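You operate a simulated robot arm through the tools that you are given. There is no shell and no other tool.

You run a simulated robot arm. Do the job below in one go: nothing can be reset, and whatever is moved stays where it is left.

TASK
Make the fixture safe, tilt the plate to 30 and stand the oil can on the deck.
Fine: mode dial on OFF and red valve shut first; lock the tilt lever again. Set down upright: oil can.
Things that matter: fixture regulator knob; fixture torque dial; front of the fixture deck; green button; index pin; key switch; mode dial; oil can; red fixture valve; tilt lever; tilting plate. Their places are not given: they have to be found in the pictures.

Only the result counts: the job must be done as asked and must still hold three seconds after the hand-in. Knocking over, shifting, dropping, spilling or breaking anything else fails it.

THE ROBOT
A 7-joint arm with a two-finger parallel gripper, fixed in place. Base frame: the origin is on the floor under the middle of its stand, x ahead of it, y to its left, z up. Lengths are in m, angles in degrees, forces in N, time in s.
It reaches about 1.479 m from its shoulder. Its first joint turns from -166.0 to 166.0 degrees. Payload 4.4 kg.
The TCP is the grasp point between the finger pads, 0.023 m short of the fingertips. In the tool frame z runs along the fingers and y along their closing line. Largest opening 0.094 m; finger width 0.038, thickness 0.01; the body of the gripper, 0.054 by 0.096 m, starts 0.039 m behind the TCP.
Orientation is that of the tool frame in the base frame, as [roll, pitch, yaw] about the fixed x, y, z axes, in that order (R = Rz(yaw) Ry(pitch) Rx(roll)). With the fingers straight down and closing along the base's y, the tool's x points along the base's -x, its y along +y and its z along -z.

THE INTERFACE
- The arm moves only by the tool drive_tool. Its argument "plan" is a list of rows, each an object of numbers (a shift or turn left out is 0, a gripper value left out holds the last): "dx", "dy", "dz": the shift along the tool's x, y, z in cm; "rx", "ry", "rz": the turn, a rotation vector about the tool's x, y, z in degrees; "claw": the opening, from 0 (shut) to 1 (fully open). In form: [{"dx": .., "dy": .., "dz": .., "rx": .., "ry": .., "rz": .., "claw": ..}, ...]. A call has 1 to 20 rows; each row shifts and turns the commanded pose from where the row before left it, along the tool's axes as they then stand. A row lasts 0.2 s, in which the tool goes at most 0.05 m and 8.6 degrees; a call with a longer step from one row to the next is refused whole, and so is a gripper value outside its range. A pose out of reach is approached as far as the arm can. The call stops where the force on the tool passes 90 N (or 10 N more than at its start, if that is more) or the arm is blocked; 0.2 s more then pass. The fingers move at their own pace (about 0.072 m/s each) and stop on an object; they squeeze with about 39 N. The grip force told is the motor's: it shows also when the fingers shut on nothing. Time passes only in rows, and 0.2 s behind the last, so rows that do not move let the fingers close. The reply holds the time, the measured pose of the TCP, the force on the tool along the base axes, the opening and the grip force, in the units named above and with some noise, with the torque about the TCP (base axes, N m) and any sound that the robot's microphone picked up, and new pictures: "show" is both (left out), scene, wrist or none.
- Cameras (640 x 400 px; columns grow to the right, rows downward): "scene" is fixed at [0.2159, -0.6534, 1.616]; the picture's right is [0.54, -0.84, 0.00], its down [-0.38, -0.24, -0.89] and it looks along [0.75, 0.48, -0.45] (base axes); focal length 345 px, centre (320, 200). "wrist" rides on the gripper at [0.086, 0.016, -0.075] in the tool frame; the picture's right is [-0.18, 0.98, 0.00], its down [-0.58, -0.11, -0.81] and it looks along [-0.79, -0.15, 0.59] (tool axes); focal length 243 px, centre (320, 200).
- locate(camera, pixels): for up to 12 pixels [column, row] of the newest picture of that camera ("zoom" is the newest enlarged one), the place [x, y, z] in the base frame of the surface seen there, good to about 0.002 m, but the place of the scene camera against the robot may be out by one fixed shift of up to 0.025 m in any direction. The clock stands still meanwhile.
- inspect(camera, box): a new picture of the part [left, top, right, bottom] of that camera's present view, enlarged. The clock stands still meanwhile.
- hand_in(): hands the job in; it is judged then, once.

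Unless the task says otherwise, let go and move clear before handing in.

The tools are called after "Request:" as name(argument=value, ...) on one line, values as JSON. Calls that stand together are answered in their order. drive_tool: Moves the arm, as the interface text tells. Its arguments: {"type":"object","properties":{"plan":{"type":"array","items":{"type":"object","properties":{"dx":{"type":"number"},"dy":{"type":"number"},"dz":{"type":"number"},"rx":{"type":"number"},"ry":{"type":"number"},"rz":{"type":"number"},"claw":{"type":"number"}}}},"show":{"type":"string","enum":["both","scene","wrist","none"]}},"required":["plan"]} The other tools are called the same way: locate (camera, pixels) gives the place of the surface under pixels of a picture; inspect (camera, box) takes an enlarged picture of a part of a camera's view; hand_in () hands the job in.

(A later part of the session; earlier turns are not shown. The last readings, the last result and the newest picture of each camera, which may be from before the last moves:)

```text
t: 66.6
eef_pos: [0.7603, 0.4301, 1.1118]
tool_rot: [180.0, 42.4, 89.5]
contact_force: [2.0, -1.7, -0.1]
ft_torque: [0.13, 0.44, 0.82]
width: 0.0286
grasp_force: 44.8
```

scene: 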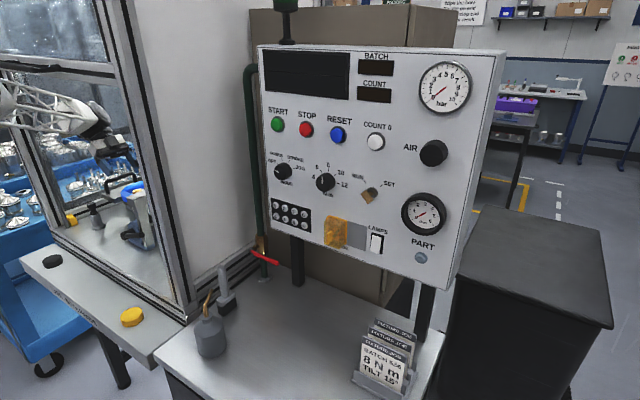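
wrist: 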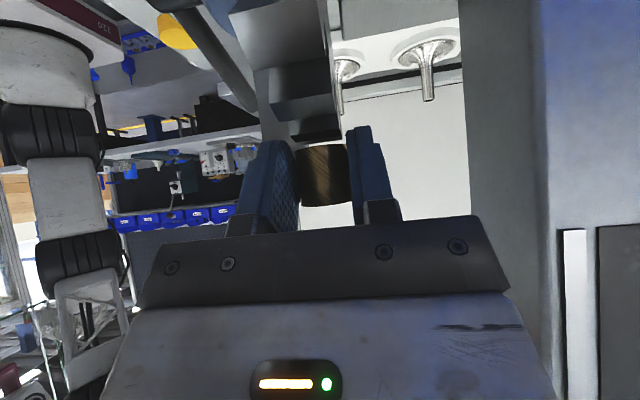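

The knob is held (width 0.0286, 45 N). I'll pull straight up in small steps and watch the force.

Request:
drive_tool(plan=[{"dx": -0.4, "dz": -0.44}, {"dx": -0.4, "dz": -0.44}, {"dx": -0.4, "dz": -0.44}, {}], show="wrist")

Request:
inspect(camera="wrist", box=[240, 60, 420, 220])

```text
t: 67.6
eef_pos: [0.7609, 0.4305, 1.1301]
tool_rot: [180.0, 42.4, 89.7]
contact_force: [0.8, -6.8, -22.1]
ft_torque: [0.18, 0.51, 0.97]
width: 0.0288
grasp_force: 45.3
```

wrist: 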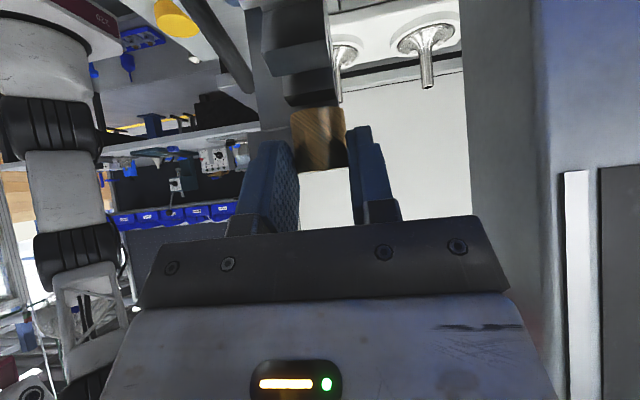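

```text
2.50 times, centred on (330, 140) of wrist
```

zoom: 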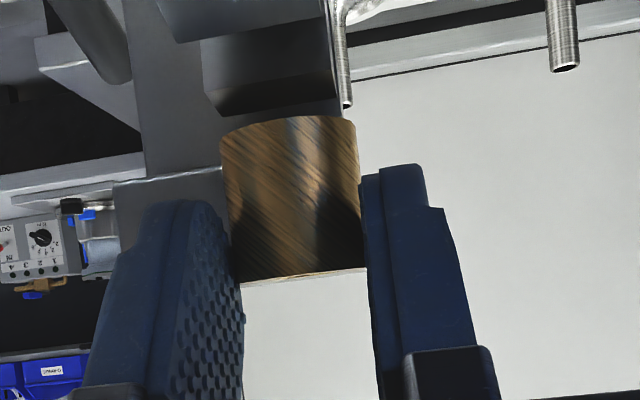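

The hand rose 1.8 cm but the knob shifted in the picture, with about 22 N of resistance, so it may have slipped. I'll measure where the knob top is.

Request:
locate(camera="zoom", pixels=[[300, 262], [295, 200], [290, 130], [150, 180], [200, 172], [300, 276]])

Request:
inspect(camera="scene", box=[90, 160, 170, 250])

```text
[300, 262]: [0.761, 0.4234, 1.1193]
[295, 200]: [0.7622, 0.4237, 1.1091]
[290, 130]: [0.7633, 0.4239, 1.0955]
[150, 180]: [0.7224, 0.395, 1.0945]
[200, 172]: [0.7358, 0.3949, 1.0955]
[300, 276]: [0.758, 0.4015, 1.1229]
```

```text
4.44 times, centred on (130, 205) of scene
```

zoom: 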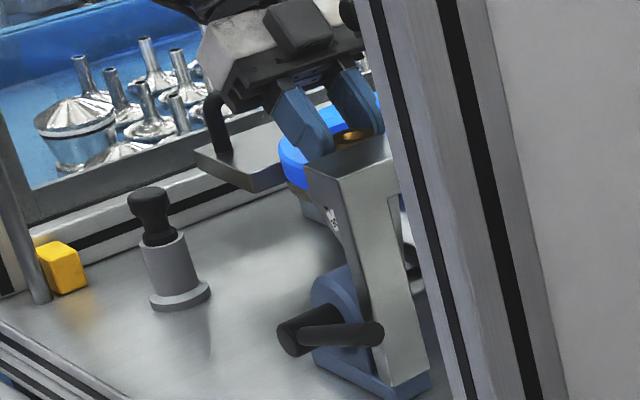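

The knob top is still at 1.1226, so my grip slipped. I'll open, re-grip lower for a fuller hold, and pull gently to see whether the pin moves at all.

Request:
drive_tool(plan=[{"claw": 0.6}, {"claw": 0.6}, {"dx": 0.9, "dz": 0.99}, {"dx": 0.84, "dz": 0.93}, {"claw": 0.1}, {"claw": 0.1}, {"claw": 0.1}, {"dx": -0.2, "dz": -0.22}, {"dx": -0.2, "dz": -0.22}], show="wrist")

Request:
inspect(camera="wrist", box=[240, 60, 420, 220])

```text
t: 69.6
eef_pos: [0.7608, 0.4292, 1.1033]
tool_rot: [-179.6, 42.5, 89.9]
contact_force: [27.7, 7.4, -58.3]
ft_torque: [1.91, -0.77, 1.69]
width: 0.0288
grasp_force: 44.6
```

wrist: 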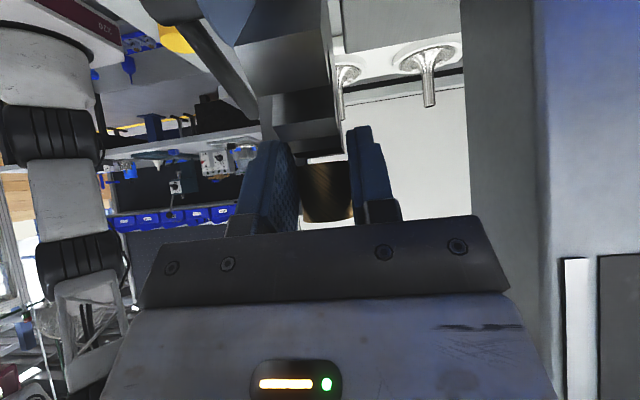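

```text
2.50 times, centred on (330, 140) of wrist
```

zoom: 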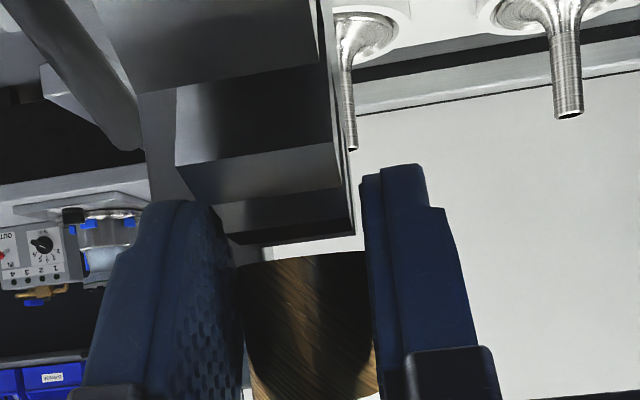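

Holding firmly now with 58 N of downward resistance. I'll check whether the knob has actually risen.

Request:
locate(camera="zoom", pixels=[[305, 270], [305, 300], [305, 340], [310, 380], [310, 392], [280, 225], [265, 190], [150, 195], [300, 250], [250, 100]])

```text
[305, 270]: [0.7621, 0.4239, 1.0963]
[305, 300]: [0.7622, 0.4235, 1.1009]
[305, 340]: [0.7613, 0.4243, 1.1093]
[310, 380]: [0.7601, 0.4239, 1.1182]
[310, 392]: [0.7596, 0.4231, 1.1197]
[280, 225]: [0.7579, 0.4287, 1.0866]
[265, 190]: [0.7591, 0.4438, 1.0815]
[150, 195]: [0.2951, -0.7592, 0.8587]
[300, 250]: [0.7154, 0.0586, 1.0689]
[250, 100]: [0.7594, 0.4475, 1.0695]
```

The knob's lower edge now shows a light gap above the teeth at zoom (300,250). I'll look at the top edge to see whether it moved up.

Request:
inspect(camera="wrist", box=[280, 140, 380, 240])

Request:
inspect(camera="scene", box=[110, 160, 170, 220])

```text
4.00 times, centred on (330, 190) of wrist
```

zoom: 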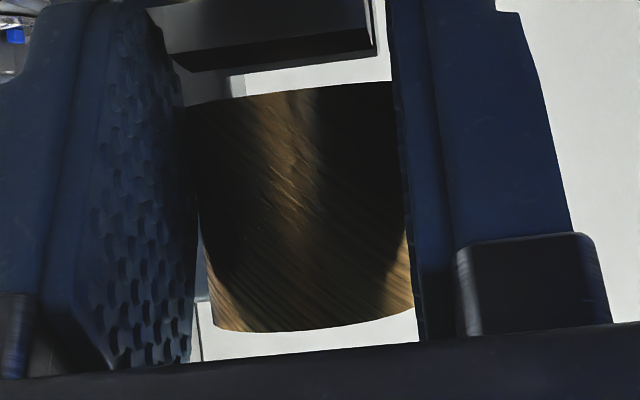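

```text
6.67 times, centred on (140, 190) of scene
```

zoom: 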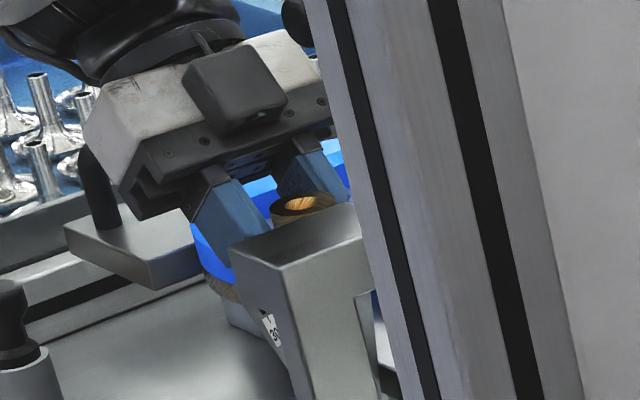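

Request:
locate(camera="zoom", pixels=[[285, 200], [318, 210], [303, 195], [280, 250], [330, 230], [260, 260]])

Request:
locate(camera="wrist", pixels=[[325, 220], [325, 222], [330, 218], [325, 200], [325, 167]])

```text
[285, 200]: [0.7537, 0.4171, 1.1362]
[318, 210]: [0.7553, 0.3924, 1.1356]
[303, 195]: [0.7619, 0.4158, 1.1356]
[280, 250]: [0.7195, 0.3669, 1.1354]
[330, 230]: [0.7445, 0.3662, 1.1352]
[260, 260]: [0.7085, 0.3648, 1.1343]
```

```text
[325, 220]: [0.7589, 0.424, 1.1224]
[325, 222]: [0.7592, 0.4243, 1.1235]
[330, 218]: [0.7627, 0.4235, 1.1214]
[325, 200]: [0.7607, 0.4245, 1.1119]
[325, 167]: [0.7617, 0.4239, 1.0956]
```

The knob hasn't risen (top still about 1.1235) even at 58 N, so the pin is either very stiff or held while the lever is locked. I'll try a bit more pull before changing strategy.

Request:
drive_tool(plan=[{"dx": -0.2, "dz": -0.22}, {}], show="none")

Request:
locate(camera="wrist", pixels=[[325, 220], [325, 222], [325, 218], [325, 200], [325, 167], [325, 160]])

```text
t: 70.2
eef_pos: [0.7601, 0.4294, 1.1146]
tool_rot: [179.9, 42.3, 89.4]
contact_force: [11.1, -9.5, -21.7]
ft_torque: [0.32, 0.76, 0.77]
width: 0.0289
grasp_force: 45.0
```

```text
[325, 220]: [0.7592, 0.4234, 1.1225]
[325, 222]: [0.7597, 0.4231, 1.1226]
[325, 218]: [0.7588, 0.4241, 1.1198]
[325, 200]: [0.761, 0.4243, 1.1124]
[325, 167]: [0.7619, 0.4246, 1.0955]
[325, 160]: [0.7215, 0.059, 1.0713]
```

The hand jumped up to z=1.1146 with force falling to 22 N, so either the grip slipped or the pin moved. I'll look.

Request:
drive_tool(plan=[{}], show="both")

Request:
inspect(camera="wrist", box=[270, 110, 390, 230])

Request:
locate(camera="zoom", pixels=[[320, 120], [320, 160], [320, 200], [320, 240], [320, 280], [320, 300], [320, 320], [320, 340], [320, 100], [320, 80]])

```text
t: 70.6
eef_pos: [0.7609, 0.4303, 1.1144]
tool_rot: [179.9, 42.2, 89.5]
contact_force: [8.5, -15.6, -7.8]
ft_torque: [-0.12, 0.99, 0.95]
width: 0.0289
grasp_force: 45.2
```

scene: 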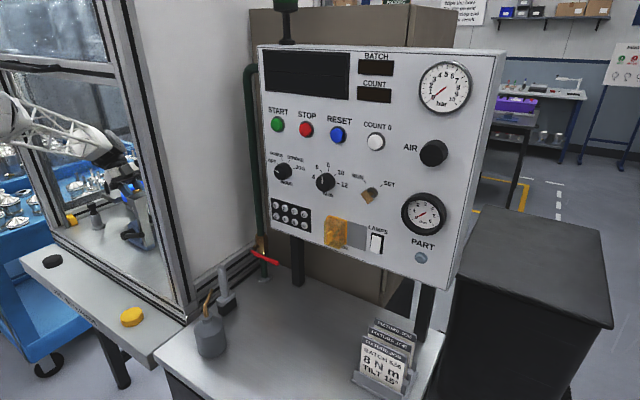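
wrist: 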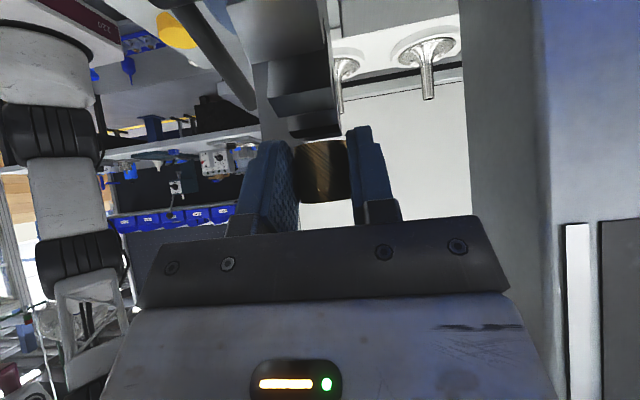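

```text
3.33 times, centred on (330, 170) of wrist
```

zoom: 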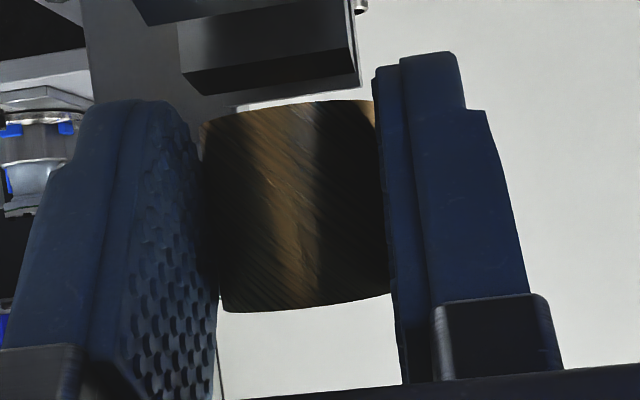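

```text
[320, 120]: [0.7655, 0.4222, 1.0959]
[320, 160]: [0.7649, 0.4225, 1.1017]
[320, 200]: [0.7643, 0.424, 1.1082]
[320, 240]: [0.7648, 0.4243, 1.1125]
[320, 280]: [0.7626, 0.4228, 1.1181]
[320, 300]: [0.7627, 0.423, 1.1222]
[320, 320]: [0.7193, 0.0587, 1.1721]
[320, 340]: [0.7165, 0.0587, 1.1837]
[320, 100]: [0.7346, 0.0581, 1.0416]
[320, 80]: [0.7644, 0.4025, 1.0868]
```

The pin hasn't moved at all (knob still 1.094–1.1226), so it's probably held until the lever is released. I'll let go, back out of the cell, and yaw the hand forward to work the tilt lever first.

Request:
drive_tool(plan=[{"claw": 0.7}, {"claw": 0.7}, {"claw": 0.7}, {"dx": -1.0, "dz": -2.94}, {"dx": -1.0, "dz": -2.94}, {"dx": -1.0, "dz": -2.94}, {"dy": -4.8}, {"dy": -4.8}, {"dy": -4.8}, {"dy": -4.8}, {"dy": -4.8}, {"dy": -4.8}, {}], show="none")

Request:
drive_tool(plan=[{"rx": -5.38, "rz": -5.93}, {"rx": -5.38, "rz": -5.93}, {"rx": -5.38, "rz": -5.93}, {"rx": -5.38, "rz": -5.93}, {"rx": -5.38, "rz": -5.93}, {"rx": -5.38, "rz": -5.93}, {"rx": -5.38, "rz": -5.93}, {"rx": -5.38, "rz": -5.93}, {"rx": -5.38, "rz": -5.93}, {"rx": -5.38, "rz": -5.93}, {"rx": -5.38, "rz": -5.93}, {}], show="wrist")

```text
t: 73.4
eef_pos: [0.4694, 0.4691, 1.1986]
tool_rot: [179.9, 42.4, 89.8]
contact_force: [0.1, -0.7, -0.2]
ft_torque: [0.0, 0.04, -0.02]
width: 0.0657
grasp_force: 0.1
```

```text
t: 76.0
eef_pos: [0.472, 0.4704, 1.1981]
tool_rot: [-180.0, 42.3, 177.9]
contact_force: [0.4, 0.3, 0.4]
ft_torque: [-0.01, -0.02, -0.04]
width: 0.066
grasp_force: 0.0
```

wrist: 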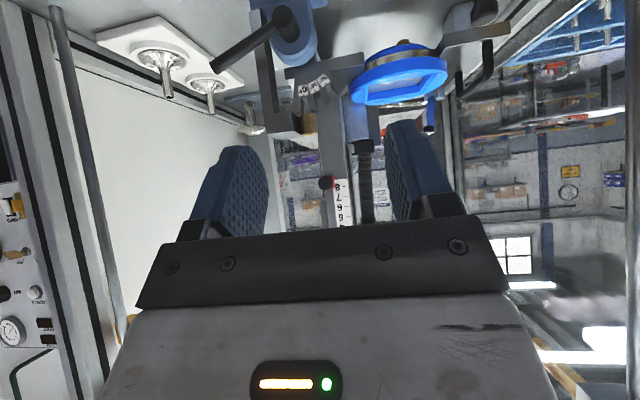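

The hand faces forward again, with a clear view of the lever (255,40), quadrant and plate handle (475,60). I'll zoom in on these and measure.

Request:
inspect(camera="wrist", box=[340, 0, 520, 120])

Request:
inspect(camera="wrist", box=[190, 0, 350, 120])

Request:
locate(camera="wrist", pixels=[[215, 68], [245, 45], [275, 25], [285, 15], [285, 28], [262, 35], [230, 55], [222, 72], [300, 40], [310, 5], [250, 5], [305, 85]])

Request:
locate(camera="wrist", pixels=[[450, 40], [500, 35], [470, 15], [488, 50], [487, 75], [460, 75], [475, 88], [440, 50], [400, 60], [390, 100], [430, 95], [360, 90]])

```text
3.33 times, centred on (430, 60) of wrist
```

zoom: 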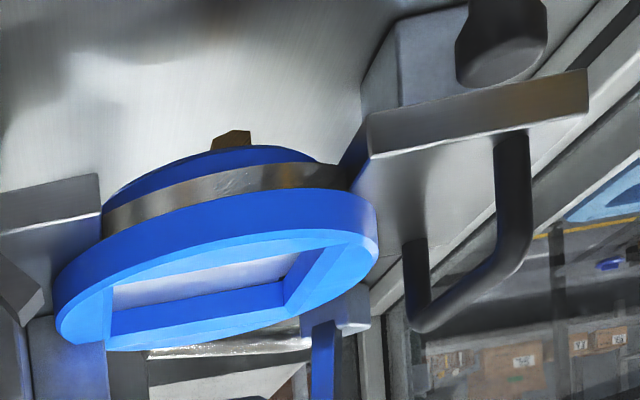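

```text
3.33 times, centred on (270, 60) of wrist
```

zoom: 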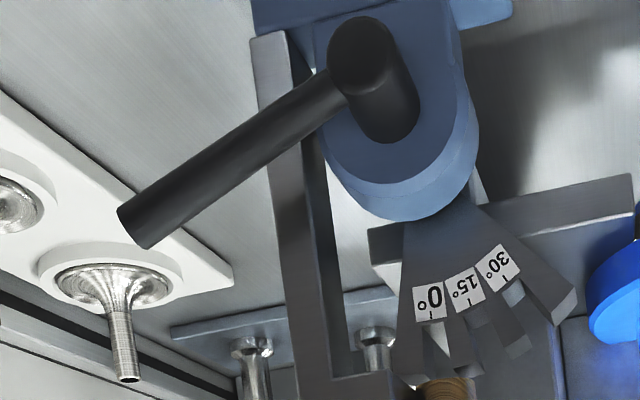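

```text
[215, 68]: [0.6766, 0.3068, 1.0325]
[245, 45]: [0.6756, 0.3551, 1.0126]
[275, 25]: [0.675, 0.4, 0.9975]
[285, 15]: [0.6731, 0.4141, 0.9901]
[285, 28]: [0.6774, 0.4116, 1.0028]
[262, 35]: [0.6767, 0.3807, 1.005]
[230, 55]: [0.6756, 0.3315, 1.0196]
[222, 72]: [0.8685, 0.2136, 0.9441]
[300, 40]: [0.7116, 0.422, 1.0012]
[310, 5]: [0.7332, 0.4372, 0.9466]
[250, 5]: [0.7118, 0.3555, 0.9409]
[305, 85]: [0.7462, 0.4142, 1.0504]
```

```text
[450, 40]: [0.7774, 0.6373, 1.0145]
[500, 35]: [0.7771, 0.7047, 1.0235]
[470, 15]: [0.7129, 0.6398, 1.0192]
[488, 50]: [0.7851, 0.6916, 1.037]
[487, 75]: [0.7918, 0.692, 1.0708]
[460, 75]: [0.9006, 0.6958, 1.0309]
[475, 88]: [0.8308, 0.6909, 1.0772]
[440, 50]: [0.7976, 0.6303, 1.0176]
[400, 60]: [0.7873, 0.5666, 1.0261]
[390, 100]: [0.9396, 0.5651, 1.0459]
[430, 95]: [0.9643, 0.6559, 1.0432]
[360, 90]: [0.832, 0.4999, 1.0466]
```

The U-handle bar runs along x at (y≈0.692, z≈1.075), and the lever arm runs from hub (0.412,0.99) up to tip (0.307,1.03). I'll pitch to 60°, close the fingers and come in low to push the lever arm up from underneath.

Request:
drive_tool(plan=[{"rx": -1.41, "rz": -1.56, "claw": 0.3}, {"ry": -6, "claw": 0}, {"ry": -6}, {"ry": -5.7}, {}], show="none")

```text
t: 77.2
eef_pos: [0.4714, 0.4689, 1.1991]
tool_rot: [-179.8, 60.0, 179.9]
contact_force: [-0.2, -0.8, 1.2]
ft_torque: [0.02, 0.02, 0.0]
width: 0.0
grasp_force: 39.4
```

Orientation is exactly 60° with the fingers shut. I'll move down in front of the lever, then forward a little and check.

Request:
drive_tool(plan=[{"dx": 2.9, "dy": -2.52, "dz": 2.22}, {"dx": 2.9, "dy": -2.52, "dz": 2.22}, {"dx": 2.9, "dy": -2.52, "dz": 2.22}, {"dx": 2.9, "dy": -2.52, "dz": 2.22}, {"dx": 2.9, "dy": -2.52, "dz": 2.22}, {"dx": 2.9, "dy": -2.52, "dz": 2.22}, {"dx": -2.15, "dz": 3.72}, {"dx": -2.15, "dz": 3.72}, {}], show="both")

Request:
inspect(camera="scene", box=[40, 170, 200, 290])

```text
t: 79.2
eef_pos: [0.5865, 0.3168, 0.9808]
tool_rot: [-179.9, 59.8, 179.9]
contact_force: [0.1, 0.1, -0.4]
ft_torque: [0.03, 0.01, -0.03]
width: 0.0
grasp_force: 39.3
```

scene: 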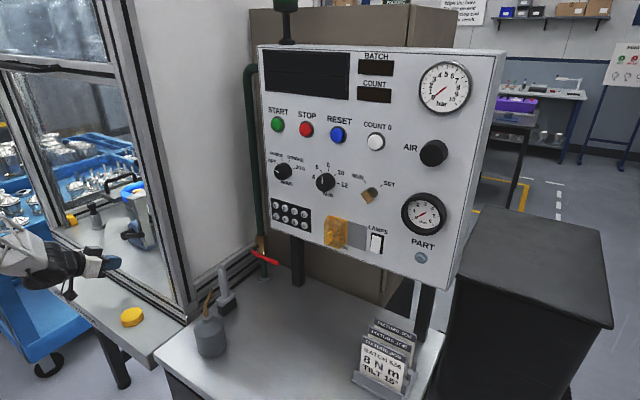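
wrist: 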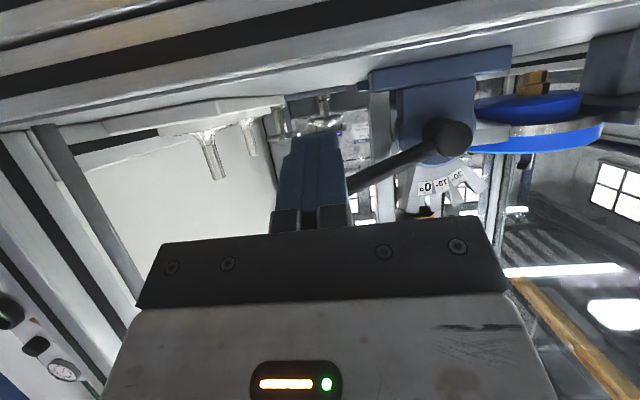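

```text
3.33 times, centred on (120, 230) of scene
```

zoom: 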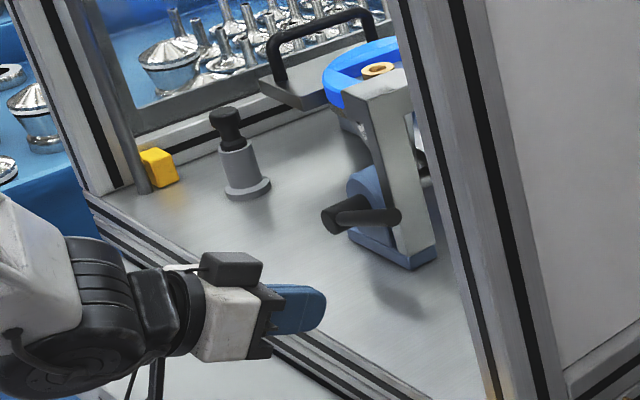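

The hand is low in front of the lever, above the sill, with the lever at wrist (430,140). I'll go forward under the arm and push up to the first part of the arc.

Request:
drive_tool(plan=[{"dx": -2.14, "dz": 3.7}, {"dx": -2.14, "dz": 3.7}, {"dy": 0.76, "dx": -0.99, "dz": -0.57}, {"dy": 0.75, "dx": -1.57, "dz": -0.9}, {}], show="both")

Request:
inspect(camera="scene", box=[60, 170, 200, 275])

```text
t: 80.4
eef_pos: [0.6716, 0.3315, 1.0102]
tool_rot: [-179.7, 59.9, -180.0]
contact_force: [0.5, -0.2, 0.3]
ft_torque: [0.0, 0.01, 0.0]
width: 0.0
grasp_force: 39.1
```

scene: 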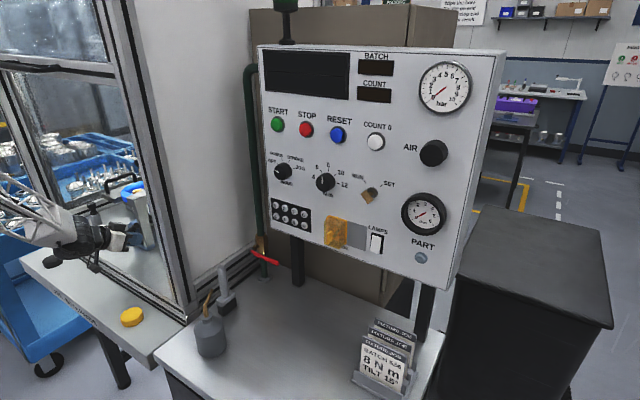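
wrist: 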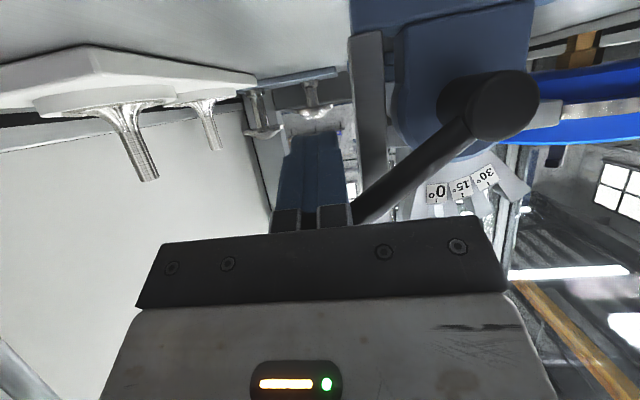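

```text
3.81 times, centred on (130, 222) of scene
```

zoom: 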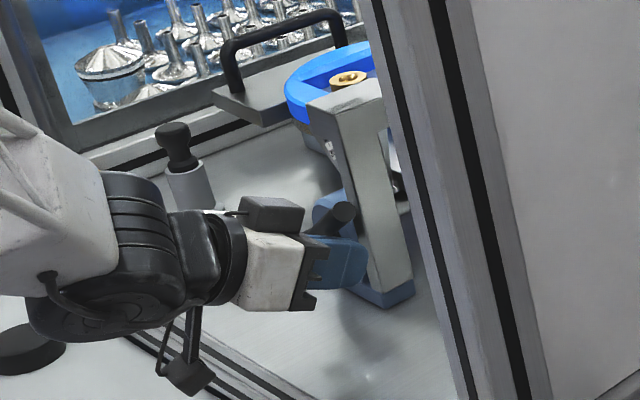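

The lever arm is moving up freely with no holding force. I'll continue the arc to vertical.

Request:
drive_tool(plan=[{"dy": 1.26, "dx": -1.46, "dz": -0.85}, {"dy": 1.64, "dx": -1.12, "dz": -0.65}, {"dy": 1.93, "dx": -0.72, "dz": -0.42}, {}], show="both")

Request:
inspect(camera="scene", box=[60, 170, 200, 275])

```text
t: 81.4
eef_pos: [0.6732, 0.3811, 1.0475]
tool_rot: [-179.9, 59.9, 179.9]
contact_force: [-0.3, -0.1, 0.2]
ft_torque: [-0.01, 0.04, 0.01]
width: 0.0
grasp_force: 39.3
```

scene: 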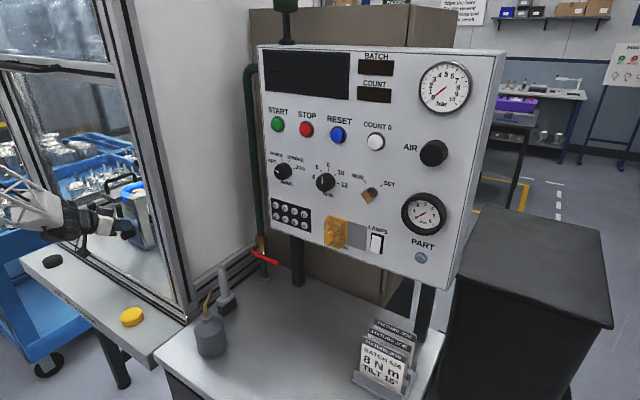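
wrist: 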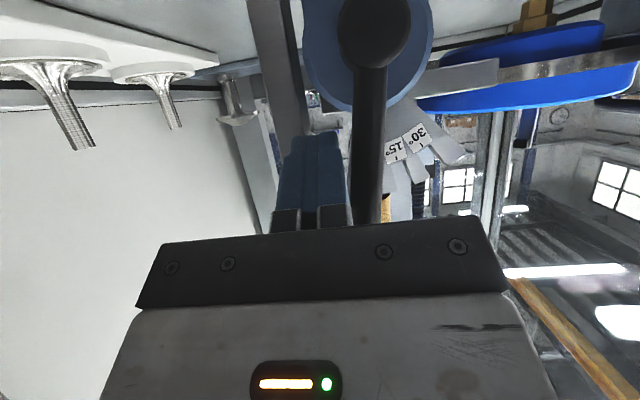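

```text
3.81 times, centred on (130, 222) of scene
```

zoom: 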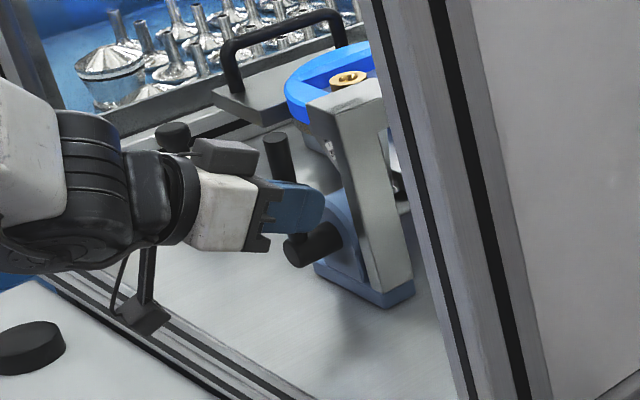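

The lever is now about vertical. I'll push a little further to find its end stop.

Request:
drive_tool(plan=[{"dy": 1.3, "dx": -0.26, "dz": -0.15}, {"dy": 1.0}, {}], show="wrist")

```text
t: 82.0
eef_pos: [0.6718, 0.3908, 1.0492]
tool_rot: [-179.7, 59.9, 179.2]
contact_force: [-8.3, -49.2, 11.0]
ft_torque: [0.9, -0.28, -0.51]
width: 0.0002
grasp_force: 38.5
stopped in row 2: the force on the tool passed its limit at 115 N (the readings are from after the stop); the commanded pose is now the measured one
```

wrist: 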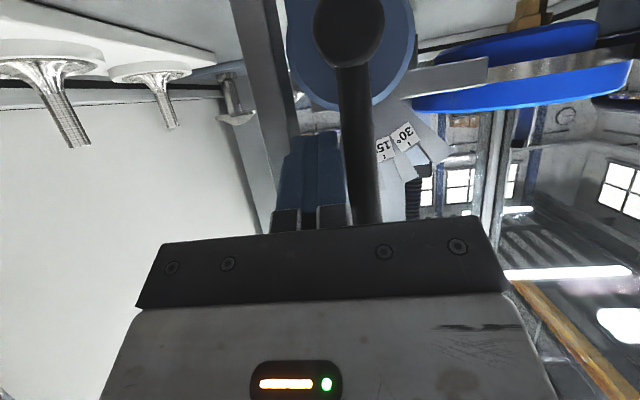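

The lever hits its stop at vertical, so it's unlocked. I'll back out, reorient the hand as before and try the pin again.

Request:
drive_tool(plan=[{"dy": -1.5}, {"dx": 2.0, "dz": -3.46}, {"dx": 2.0, "dz": -3.46}, {"dx": 2.0, "dz": -3.46}, {"dx": 2.0, "dz": -3.46}, {"dx": 2.0, "dz": -3.46}, {"dx": -3.25, "dz": -1.88, "dy": 2.3}, {"dx": -3.25, "dz": -1.88, "dy": 2.3}, {"dx": -3.25, "dz": -1.88, "dy": 2.3}, {"dx": -3.25, "dz": -1.88, "dy": 2.3, "claw": 0.7}, {"ry": 6}, {"ry": 6}, {"ry": 5.7}, {}], show="wrist")

Request:
inspect(camera="wrist", box=[190, 0, 350, 120])

```text
t: 85.0
eef_pos: [0.474, 0.4737, 1.2006]
tool_rot: [-179.8, 42.1, 179.4]
contact_force: [0.2, 1.3, 0.2]
ft_torque: [0.01, 0.02, 0.01]
width: 0.0659
grasp_force: 0.0
```

wrist: 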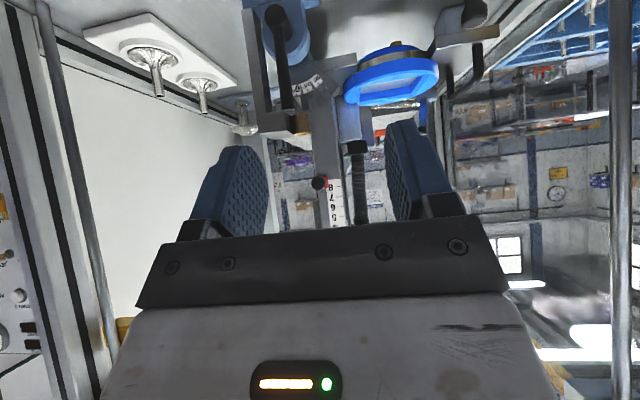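

```text
3.33 times, centred on (270, 60) of wrist
```

zoom: 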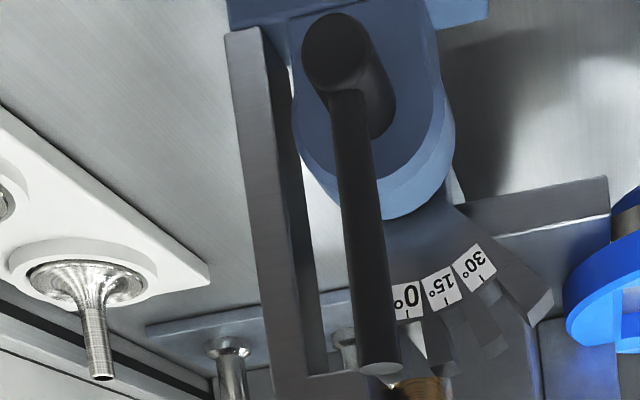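

The lever stands vertical at (345,230) in the zoom, clear of the pin approach. I'll yaw back to the pin orientation and enter above the knob.

Request:
drive_tool(plan=[{"rx": 5.48, "rz": 6.04}, {"rx": 5.48, "rz": 6.04}, {"rx": 5.48, "rz": 6.04}, {"rx": 5.48, "rz": 6.04}, {"rx": 5.48, "rz": 6.04}, {"rx": 5.48, "rz": 6.04}, {"rx": 5.48, "rz": 6.04}, {"rx": 5.48, "rz": 6.04}, {"rx": 5.48, "rz": 6.04}, {"rx": 5.48, "rz": 6.04}, {"rx": 5.48, "rz": 6.04}, {}], show="none")

```text
t: 87.5
eef_pos: [0.4724, 0.472, 1.1999]
tool_rot: [-179.9, 42.3, 89.4]
contact_force: [0.2, -0.1, -0.2]
ft_torque: [0.02, 0.02, 0.01]
width: 0.0659
grasp_force: 0.2
```

Oriented. I'll go in over the knob, descend and close on it.

Request:
drive_tool(plan=[{"dy": 4.8}, {"dy": 4.8}, {"dy": 4.8}, {"dy": 4.8}, {"dy": 4.8}, {"dy": 4.8}, {}, {"dx": 1.02, "dz": 3.21}, {"dx": 1.02, "dz": 3.21}, {"dx": 1.02, "dz": 3.21}, {}, {"claw": 0.1}, {"claw": 0.1}, {"claw": 0.1}], show="wrist")

Request:
inspect(camera="wrist", box=[270, 110, 390, 230])

```text
t: 90.5
eef_pos: [0.7602, 0.4276, 1.1083]
tool_rot: [-179.9, 42.4, 89.6]
contact_force: [-24.7, -9.7, -1.4]
ft_torque: [0.12, -0.5, 0.74]
width: 0.0288
grasp_force: 44.9
```

wrist: 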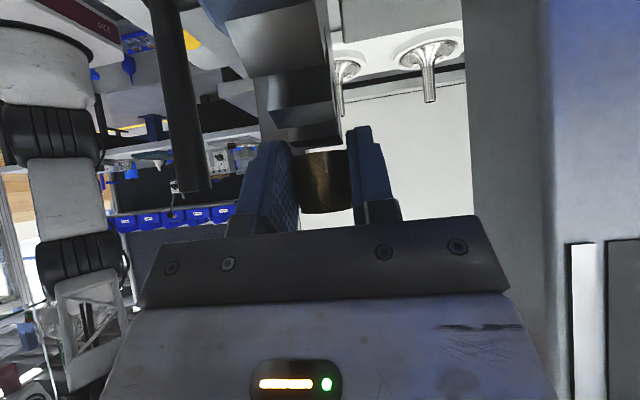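

```text
3.33 times, centred on (330, 170) of wrist
```

zoom: 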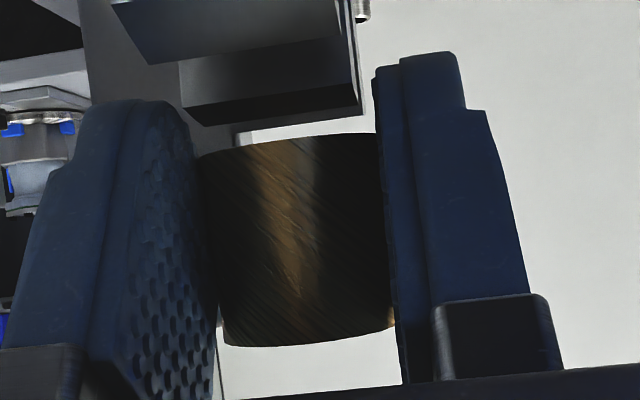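

The knob is gripped again. I'll pull up in 4 mm steps.

Request:
drive_tool(plan=[{"dx": -0.27, "dz": -0.3}, {"dx": -0.27, "dz": -0.3}, {"dx": -0.27, "dz": -0.3}, {"dx": -0.27, "dz": -0.3}, {}], show="wrist")

Request:
inspect(camera="wrist", box=[270, 110, 390, 230])

Request:
locate(camera="zoom", pixels=[[310, 160], [310, 200], [310, 240], [310, 280], [310, 300], [310, 320], [310, 335], [310, 120], [310, 140], [250, 90]])

```text
t: 91.8
eef_pos: [0.7605, 0.4287, 1.1246]
tool_rot: [180.0, 42.5, 89.4]
contact_force: [-51.4, -5.3, -23.4]
ft_torque: [0.03, 0.49, 0.1]
width: 0.0291
grasp_force: 44.7
```

wrist: 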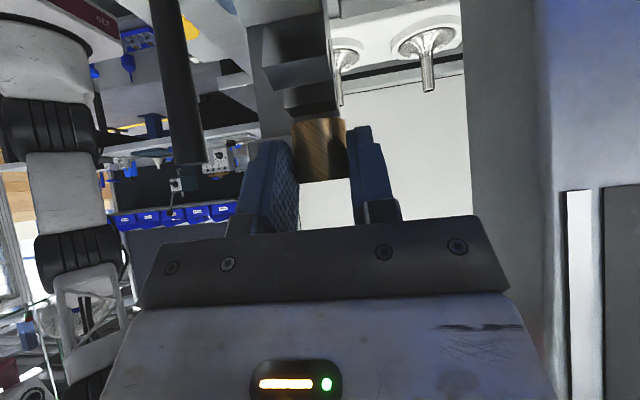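

```text
3.33 times, centred on (330, 170) of wrist
```

zoom: 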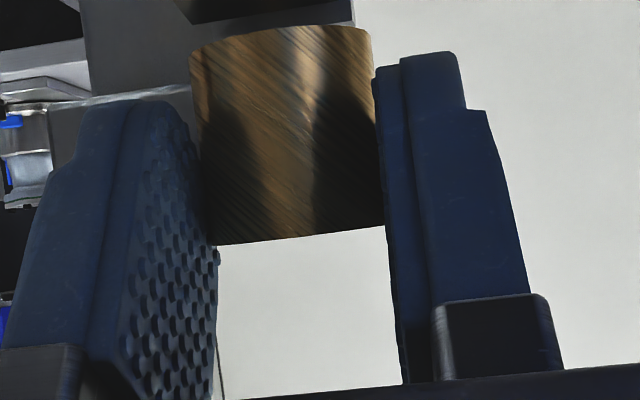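

```text
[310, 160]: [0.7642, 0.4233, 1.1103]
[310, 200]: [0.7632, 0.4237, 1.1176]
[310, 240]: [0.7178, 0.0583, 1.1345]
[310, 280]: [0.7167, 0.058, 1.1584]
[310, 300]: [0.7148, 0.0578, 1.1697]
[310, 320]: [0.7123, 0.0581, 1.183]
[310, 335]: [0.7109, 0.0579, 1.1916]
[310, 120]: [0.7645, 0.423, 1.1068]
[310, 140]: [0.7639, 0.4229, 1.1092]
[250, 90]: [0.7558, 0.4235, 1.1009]
```

The pin again didn't move; the grip slipped with the knob still at 1.1225. I'll release, back out and look at how the plate and handle behave now that the lever is free.

Request:
drive_tool(plan=[{"claw": 0.7}, {"claw": 0.7}, {"claw": 0.7}, {"dx": -0.9, "dz": -2.7}, {"dx": -0.9, "dz": -2.7}, {"dx": -0.9, "dz": -2.7}, {}], show="wrist")

Request:
inspect(camera="wrist", box=[200, 0, 400, 130])

```text
t: 93.3
eef_pos: [0.7606, 0.4624, 1.2016]
tool_rot: [180.0, 42.4, 89.3]
contact_force: [0.3, 0.0, -0.5]
ft_torque: [-0.05, -0.01, 0.02]
width: 0.0657
grasp_force: 0.1
```

wrist: 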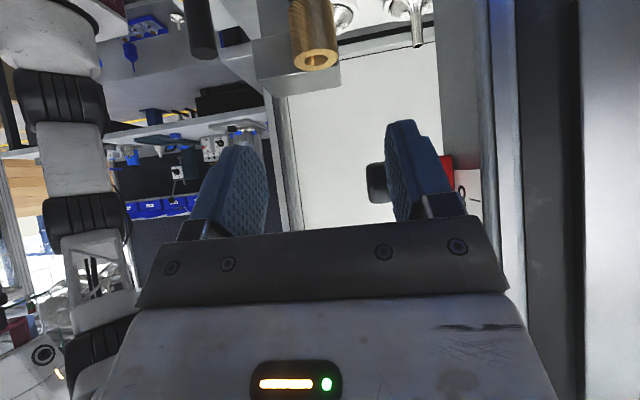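

```text
3.08 times, centred on (300, 65) of wrist
```

zoom: 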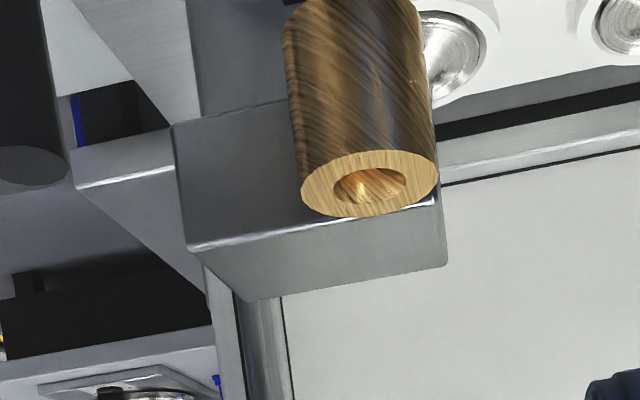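

The pin sits as before. I'll retreat out of the cell and yaw forward again to approach the plate handle from the front.

Request:
drive_tool(plan=[{"dy": -4.8}, {"dy": -4.8}, {"dy": -4.8}, {"dy": -4.8}, {"dy": -4.8}, {"dy": -4.8}, {"rx": -5.48, "rz": -6.04}, {"rx": -5.48, "rz": -6.04}, {"rx": -5.48, "rz": -6.04}, {"rx": -5.48, "rz": -6.04}, {"rx": -5.48, "rz": -6.04}, {"rx": -5.48, "rz": -6.04}, {"rx": -5.48, "rz": -6.04}, {"rx": -5.48, "rz": -6.04}, {"rx": -5.48, "rz": -6.04}, {"rx": -5.48, "rz": -6.04}, {"rx": -5.48, "rz": -6.04}, {"dy": 4}, {"dy": 4}, {}], show="both")

```text
t: 97.5
eef_pos: [0.4733, 0.5457, 1.2015]
tool_rot: [-179.8, 42.2, 179.3]
contact_force: [-0.4, 0.6, 0.3]
ft_torque: [0.0, 0.05, 0.04]
width: 0.0658
grasp_force: 0.0
```

scene: 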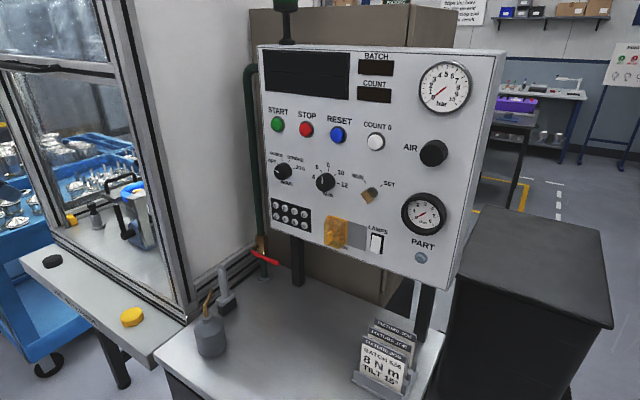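
wrist: 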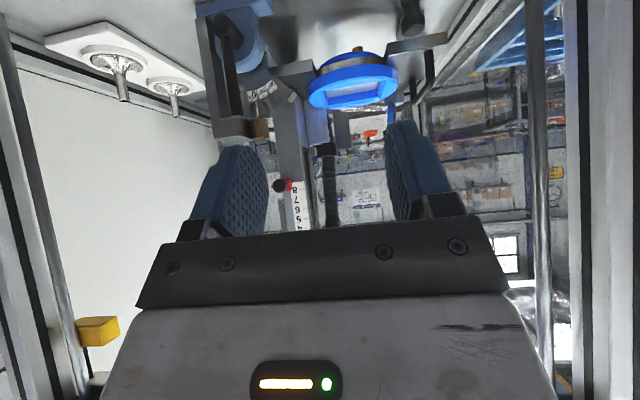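

Request:
inspect(camera="wrist", box=[290, 0, 450, 120])

Request:
locate(camera="wrist", pixels=[[540, 100], [540, 250], [590, 150], [635, 200], [430, 50], [432, 75], [405, 45], [445, 40], [412, 22], [415, 85], [420, 90], [424, 92]])

Request:
inspect(camera="scene", box=[40, 160, 180, 260])

```text
3.33 times, centred on (370, 60) of wrist
```

zoom: 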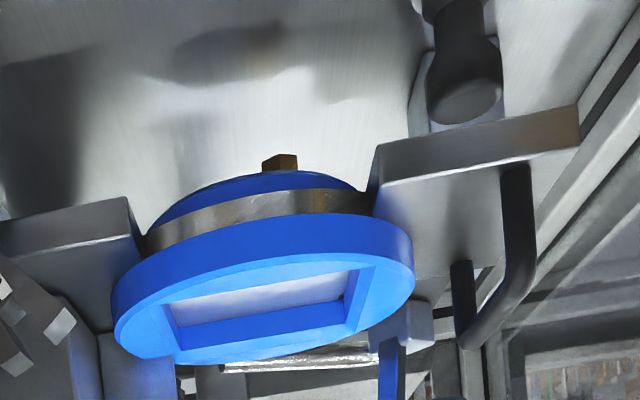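

```text
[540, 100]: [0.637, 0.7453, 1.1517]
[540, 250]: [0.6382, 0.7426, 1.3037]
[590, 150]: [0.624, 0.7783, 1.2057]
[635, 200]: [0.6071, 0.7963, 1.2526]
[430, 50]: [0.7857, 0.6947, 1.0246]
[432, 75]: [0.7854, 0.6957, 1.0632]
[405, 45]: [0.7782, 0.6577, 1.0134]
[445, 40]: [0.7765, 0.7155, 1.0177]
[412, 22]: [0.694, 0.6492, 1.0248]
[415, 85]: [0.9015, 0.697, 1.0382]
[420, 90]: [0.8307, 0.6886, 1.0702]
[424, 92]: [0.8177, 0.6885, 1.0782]
```

```text
4.00 times, centred on (110, 210) of scene
```

zoom: 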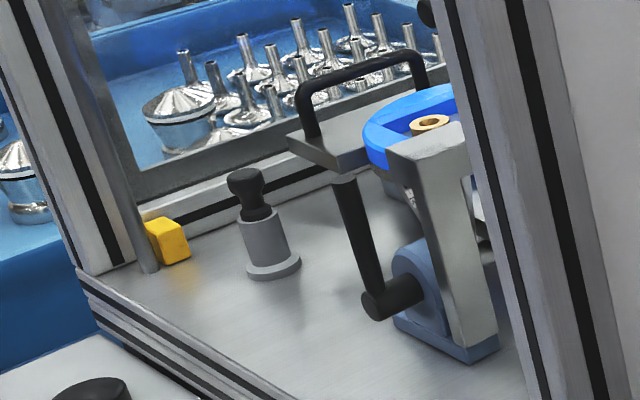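

The right strut is at (0.6375,0.744), so I'll approach the U-handle (bar along x at y≈0.694, z≈1.072) with the hand angled toward +y to keep the wrist clear. First the reorientation.

Request:
drive_tool(plan=[{"rx": -4.99, "ry": 1.31, "rz": 4.12, "claw": 0.5}, {"rx": -4.99, "ry": 1.31, "rz": 4.12}, {"rx": -4.99, "ry": 1.31, "rz": 4.12}, {"rx": -4.99, "ry": 1.31, "rz": 4.12}, {}], show="none")

```text
t: 98.8
eef_pos: [0.4748, 0.5447, 1.2013]
tool_rot: [149.0, 32.7, 161.2]
contact_force: [-0.1, 0.5, -0.4]
ft_torque: [0.03, -0.02, 0.01]
width: 0.0471
grasp_force: 0.1
```

The orientation is right: pointing forward, down and slightly left. I'll move to the pre-approach point above the handle.

Request:
drive_tool(plan=[{"dx": -2.7, "dy": 1.1, "dz": 3.69}, {"dx": -2.7, "dy": 1.1, "dz": 3.69}, {"dx": -2.7, "dy": 1.1, "dz": 3.69}, {"dx": -2.7, "dy": 1.1, "dz": 3.69}, {"dx": -2.7, "dy": 1.1, "dz": 3.69}, {"dx": -2.7, "dy": 1.1, "dz": 3.69}, {"dx": -2.7, "dy": 1.1, "dz": 3.69}, {}], show="both")

Request:
inspect(camera="scene", box=[0, 40, 200, 260])

```text
t: 100.5
eef_pos: [0.7808, 0.65, 1.1511]
tool_rot: [149.0, 32.8, 161.2]
contact_force: [0.0, 0.1, 0.9]
ft_torque: [-0.01, -0.02, 0.0]
width: 0.0468
grasp_force: 0.1
```

scene: 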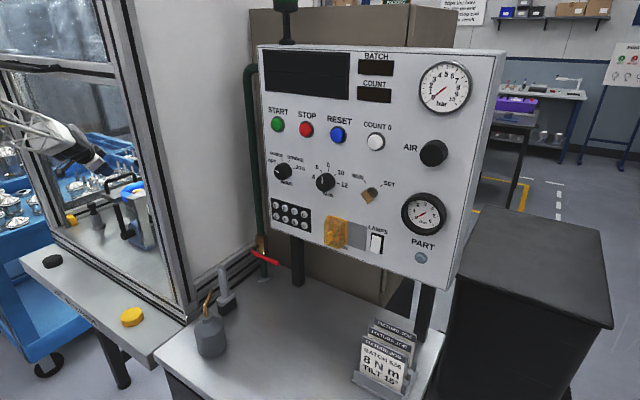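
wrist: 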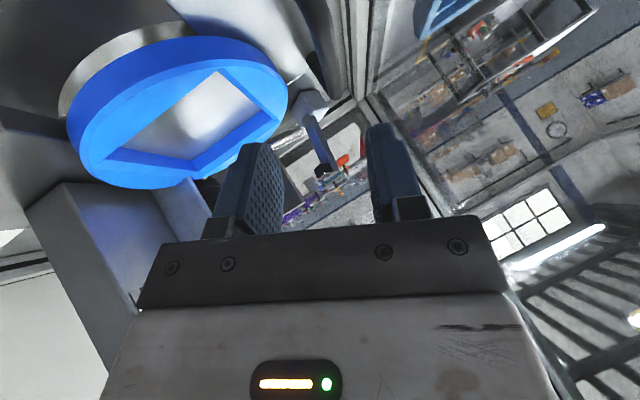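

```text
1.82 times, centred on (100, 150) of scene
```

zoom: 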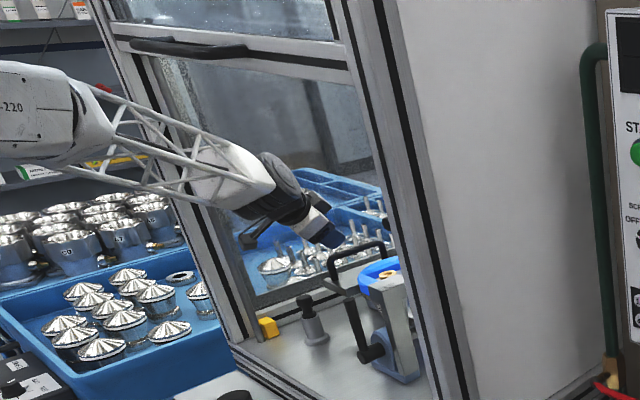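

Blue plate at left and the black handle around (315,40) near the top. I'll zoom in and measure the bar.

Request:
inspect(camera="wrist", box=[260, 0, 400, 100])

Request:
locate(camera="wrist", pixels=[[305, 20], [310, 40], [316, 60], [321, 70], [322, 85], [300, 5], [345, 40], [345, 60], [290, 30], [280, 40], [340, 20], [350, 10]])

```text
4.00 times, centred on (330, 50) of wrist
```

zoom: 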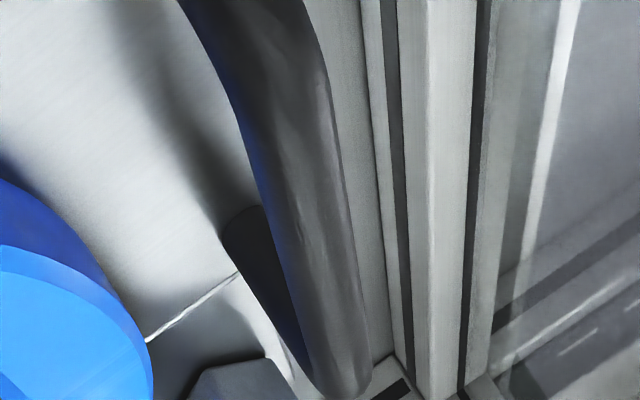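

```text
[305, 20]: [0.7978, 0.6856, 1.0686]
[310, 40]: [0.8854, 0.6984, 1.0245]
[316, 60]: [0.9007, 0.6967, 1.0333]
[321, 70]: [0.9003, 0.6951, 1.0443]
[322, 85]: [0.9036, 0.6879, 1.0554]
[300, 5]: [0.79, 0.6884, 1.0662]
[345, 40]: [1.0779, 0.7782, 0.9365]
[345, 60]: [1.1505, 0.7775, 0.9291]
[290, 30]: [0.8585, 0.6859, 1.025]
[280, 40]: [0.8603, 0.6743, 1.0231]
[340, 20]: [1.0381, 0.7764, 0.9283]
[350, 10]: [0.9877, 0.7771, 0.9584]
```

Request:
locate(camera="wrist", pixels=[[317, 15], [324, 40], [330, 65], [335, 90], [318, 40], [330, 40], [312, 15], [323, 15], [326, 75], [338, 85]])

```text
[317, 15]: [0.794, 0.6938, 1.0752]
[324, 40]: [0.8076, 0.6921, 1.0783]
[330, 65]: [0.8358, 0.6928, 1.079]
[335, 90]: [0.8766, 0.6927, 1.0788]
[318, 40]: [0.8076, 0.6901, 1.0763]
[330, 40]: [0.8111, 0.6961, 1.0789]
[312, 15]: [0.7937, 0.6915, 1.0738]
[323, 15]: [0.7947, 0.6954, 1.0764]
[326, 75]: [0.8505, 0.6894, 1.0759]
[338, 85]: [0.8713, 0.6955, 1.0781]
```

The bar's top is at z=1.079, centre (y 0.6935, z 1.072), x 0.79–0.90. I'll move in to straddle the bar and close on it.

Request:
drive_tool(plan=[{"dx": 0.11, "dy": 0.2, "dz": 3.41}, {"dx": 0.11, "dy": 0.2, "dz": 3.41}, {"dx": 0.11, "dy": 0.2, "dz": 3.41}, {}, {"claw": 0.05}, {"claw": 0.05}, {"claw": 0.05}], show="wrist")

```text
t: 102.2
eef_pos: [0.8426, 0.691, 1.0789]
tool_rot: [149.0, 32.7, 161.2]
contact_force: [5.4, -1.9, -1.4]
ft_torque: [-0.05, -1.17, 1.75]
width: 0.0146
grasp_force: 45.0
```

wrist: 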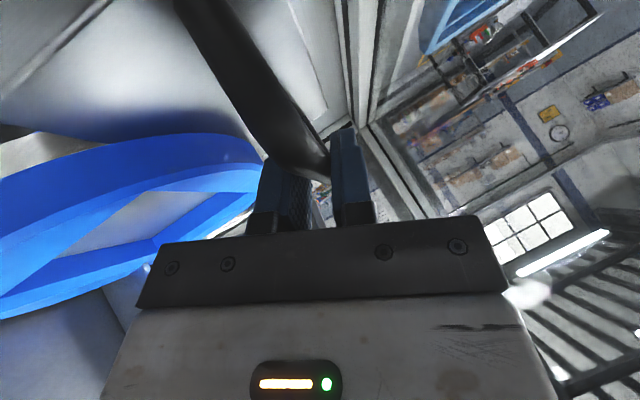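

The handle bar is firmly held (width 0.0146). I'll lift about 1 cm along the plate's arc to feel whether it's free.

Request:
drive_tool(plan=[{"dx": -0.3, "dy": 0.09, "dz": -0.4}, {"dx": -0.3, "dy": 0.08, "dz": -0.4}, {}], show="wrist")

Request:
inspect(camera="scene", box=[40, 160, 180, 260])

```text
t: 103.0
eef_pos: [0.8429, 0.6873, 1.0891]
tool_rot: [148.9, 32.8, 161.0]
contact_force: [37.5, 4.9, 5.3]
ft_torque: [0.04, -1.25, 1.64]
width: 0.0143
grasp_force: 45.5
```

wrist: 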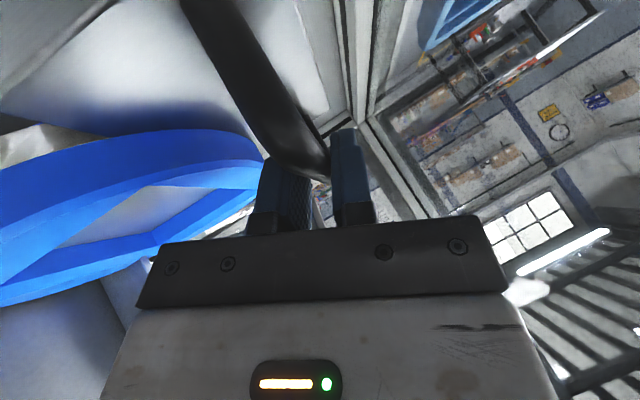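

```text
4.00 times, centred on (110, 210) of scene
```

zoom: 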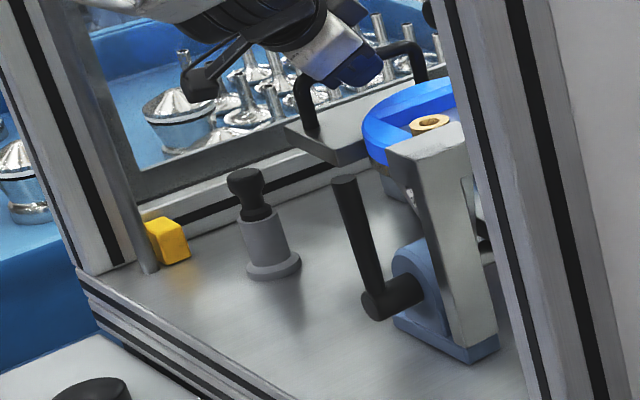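

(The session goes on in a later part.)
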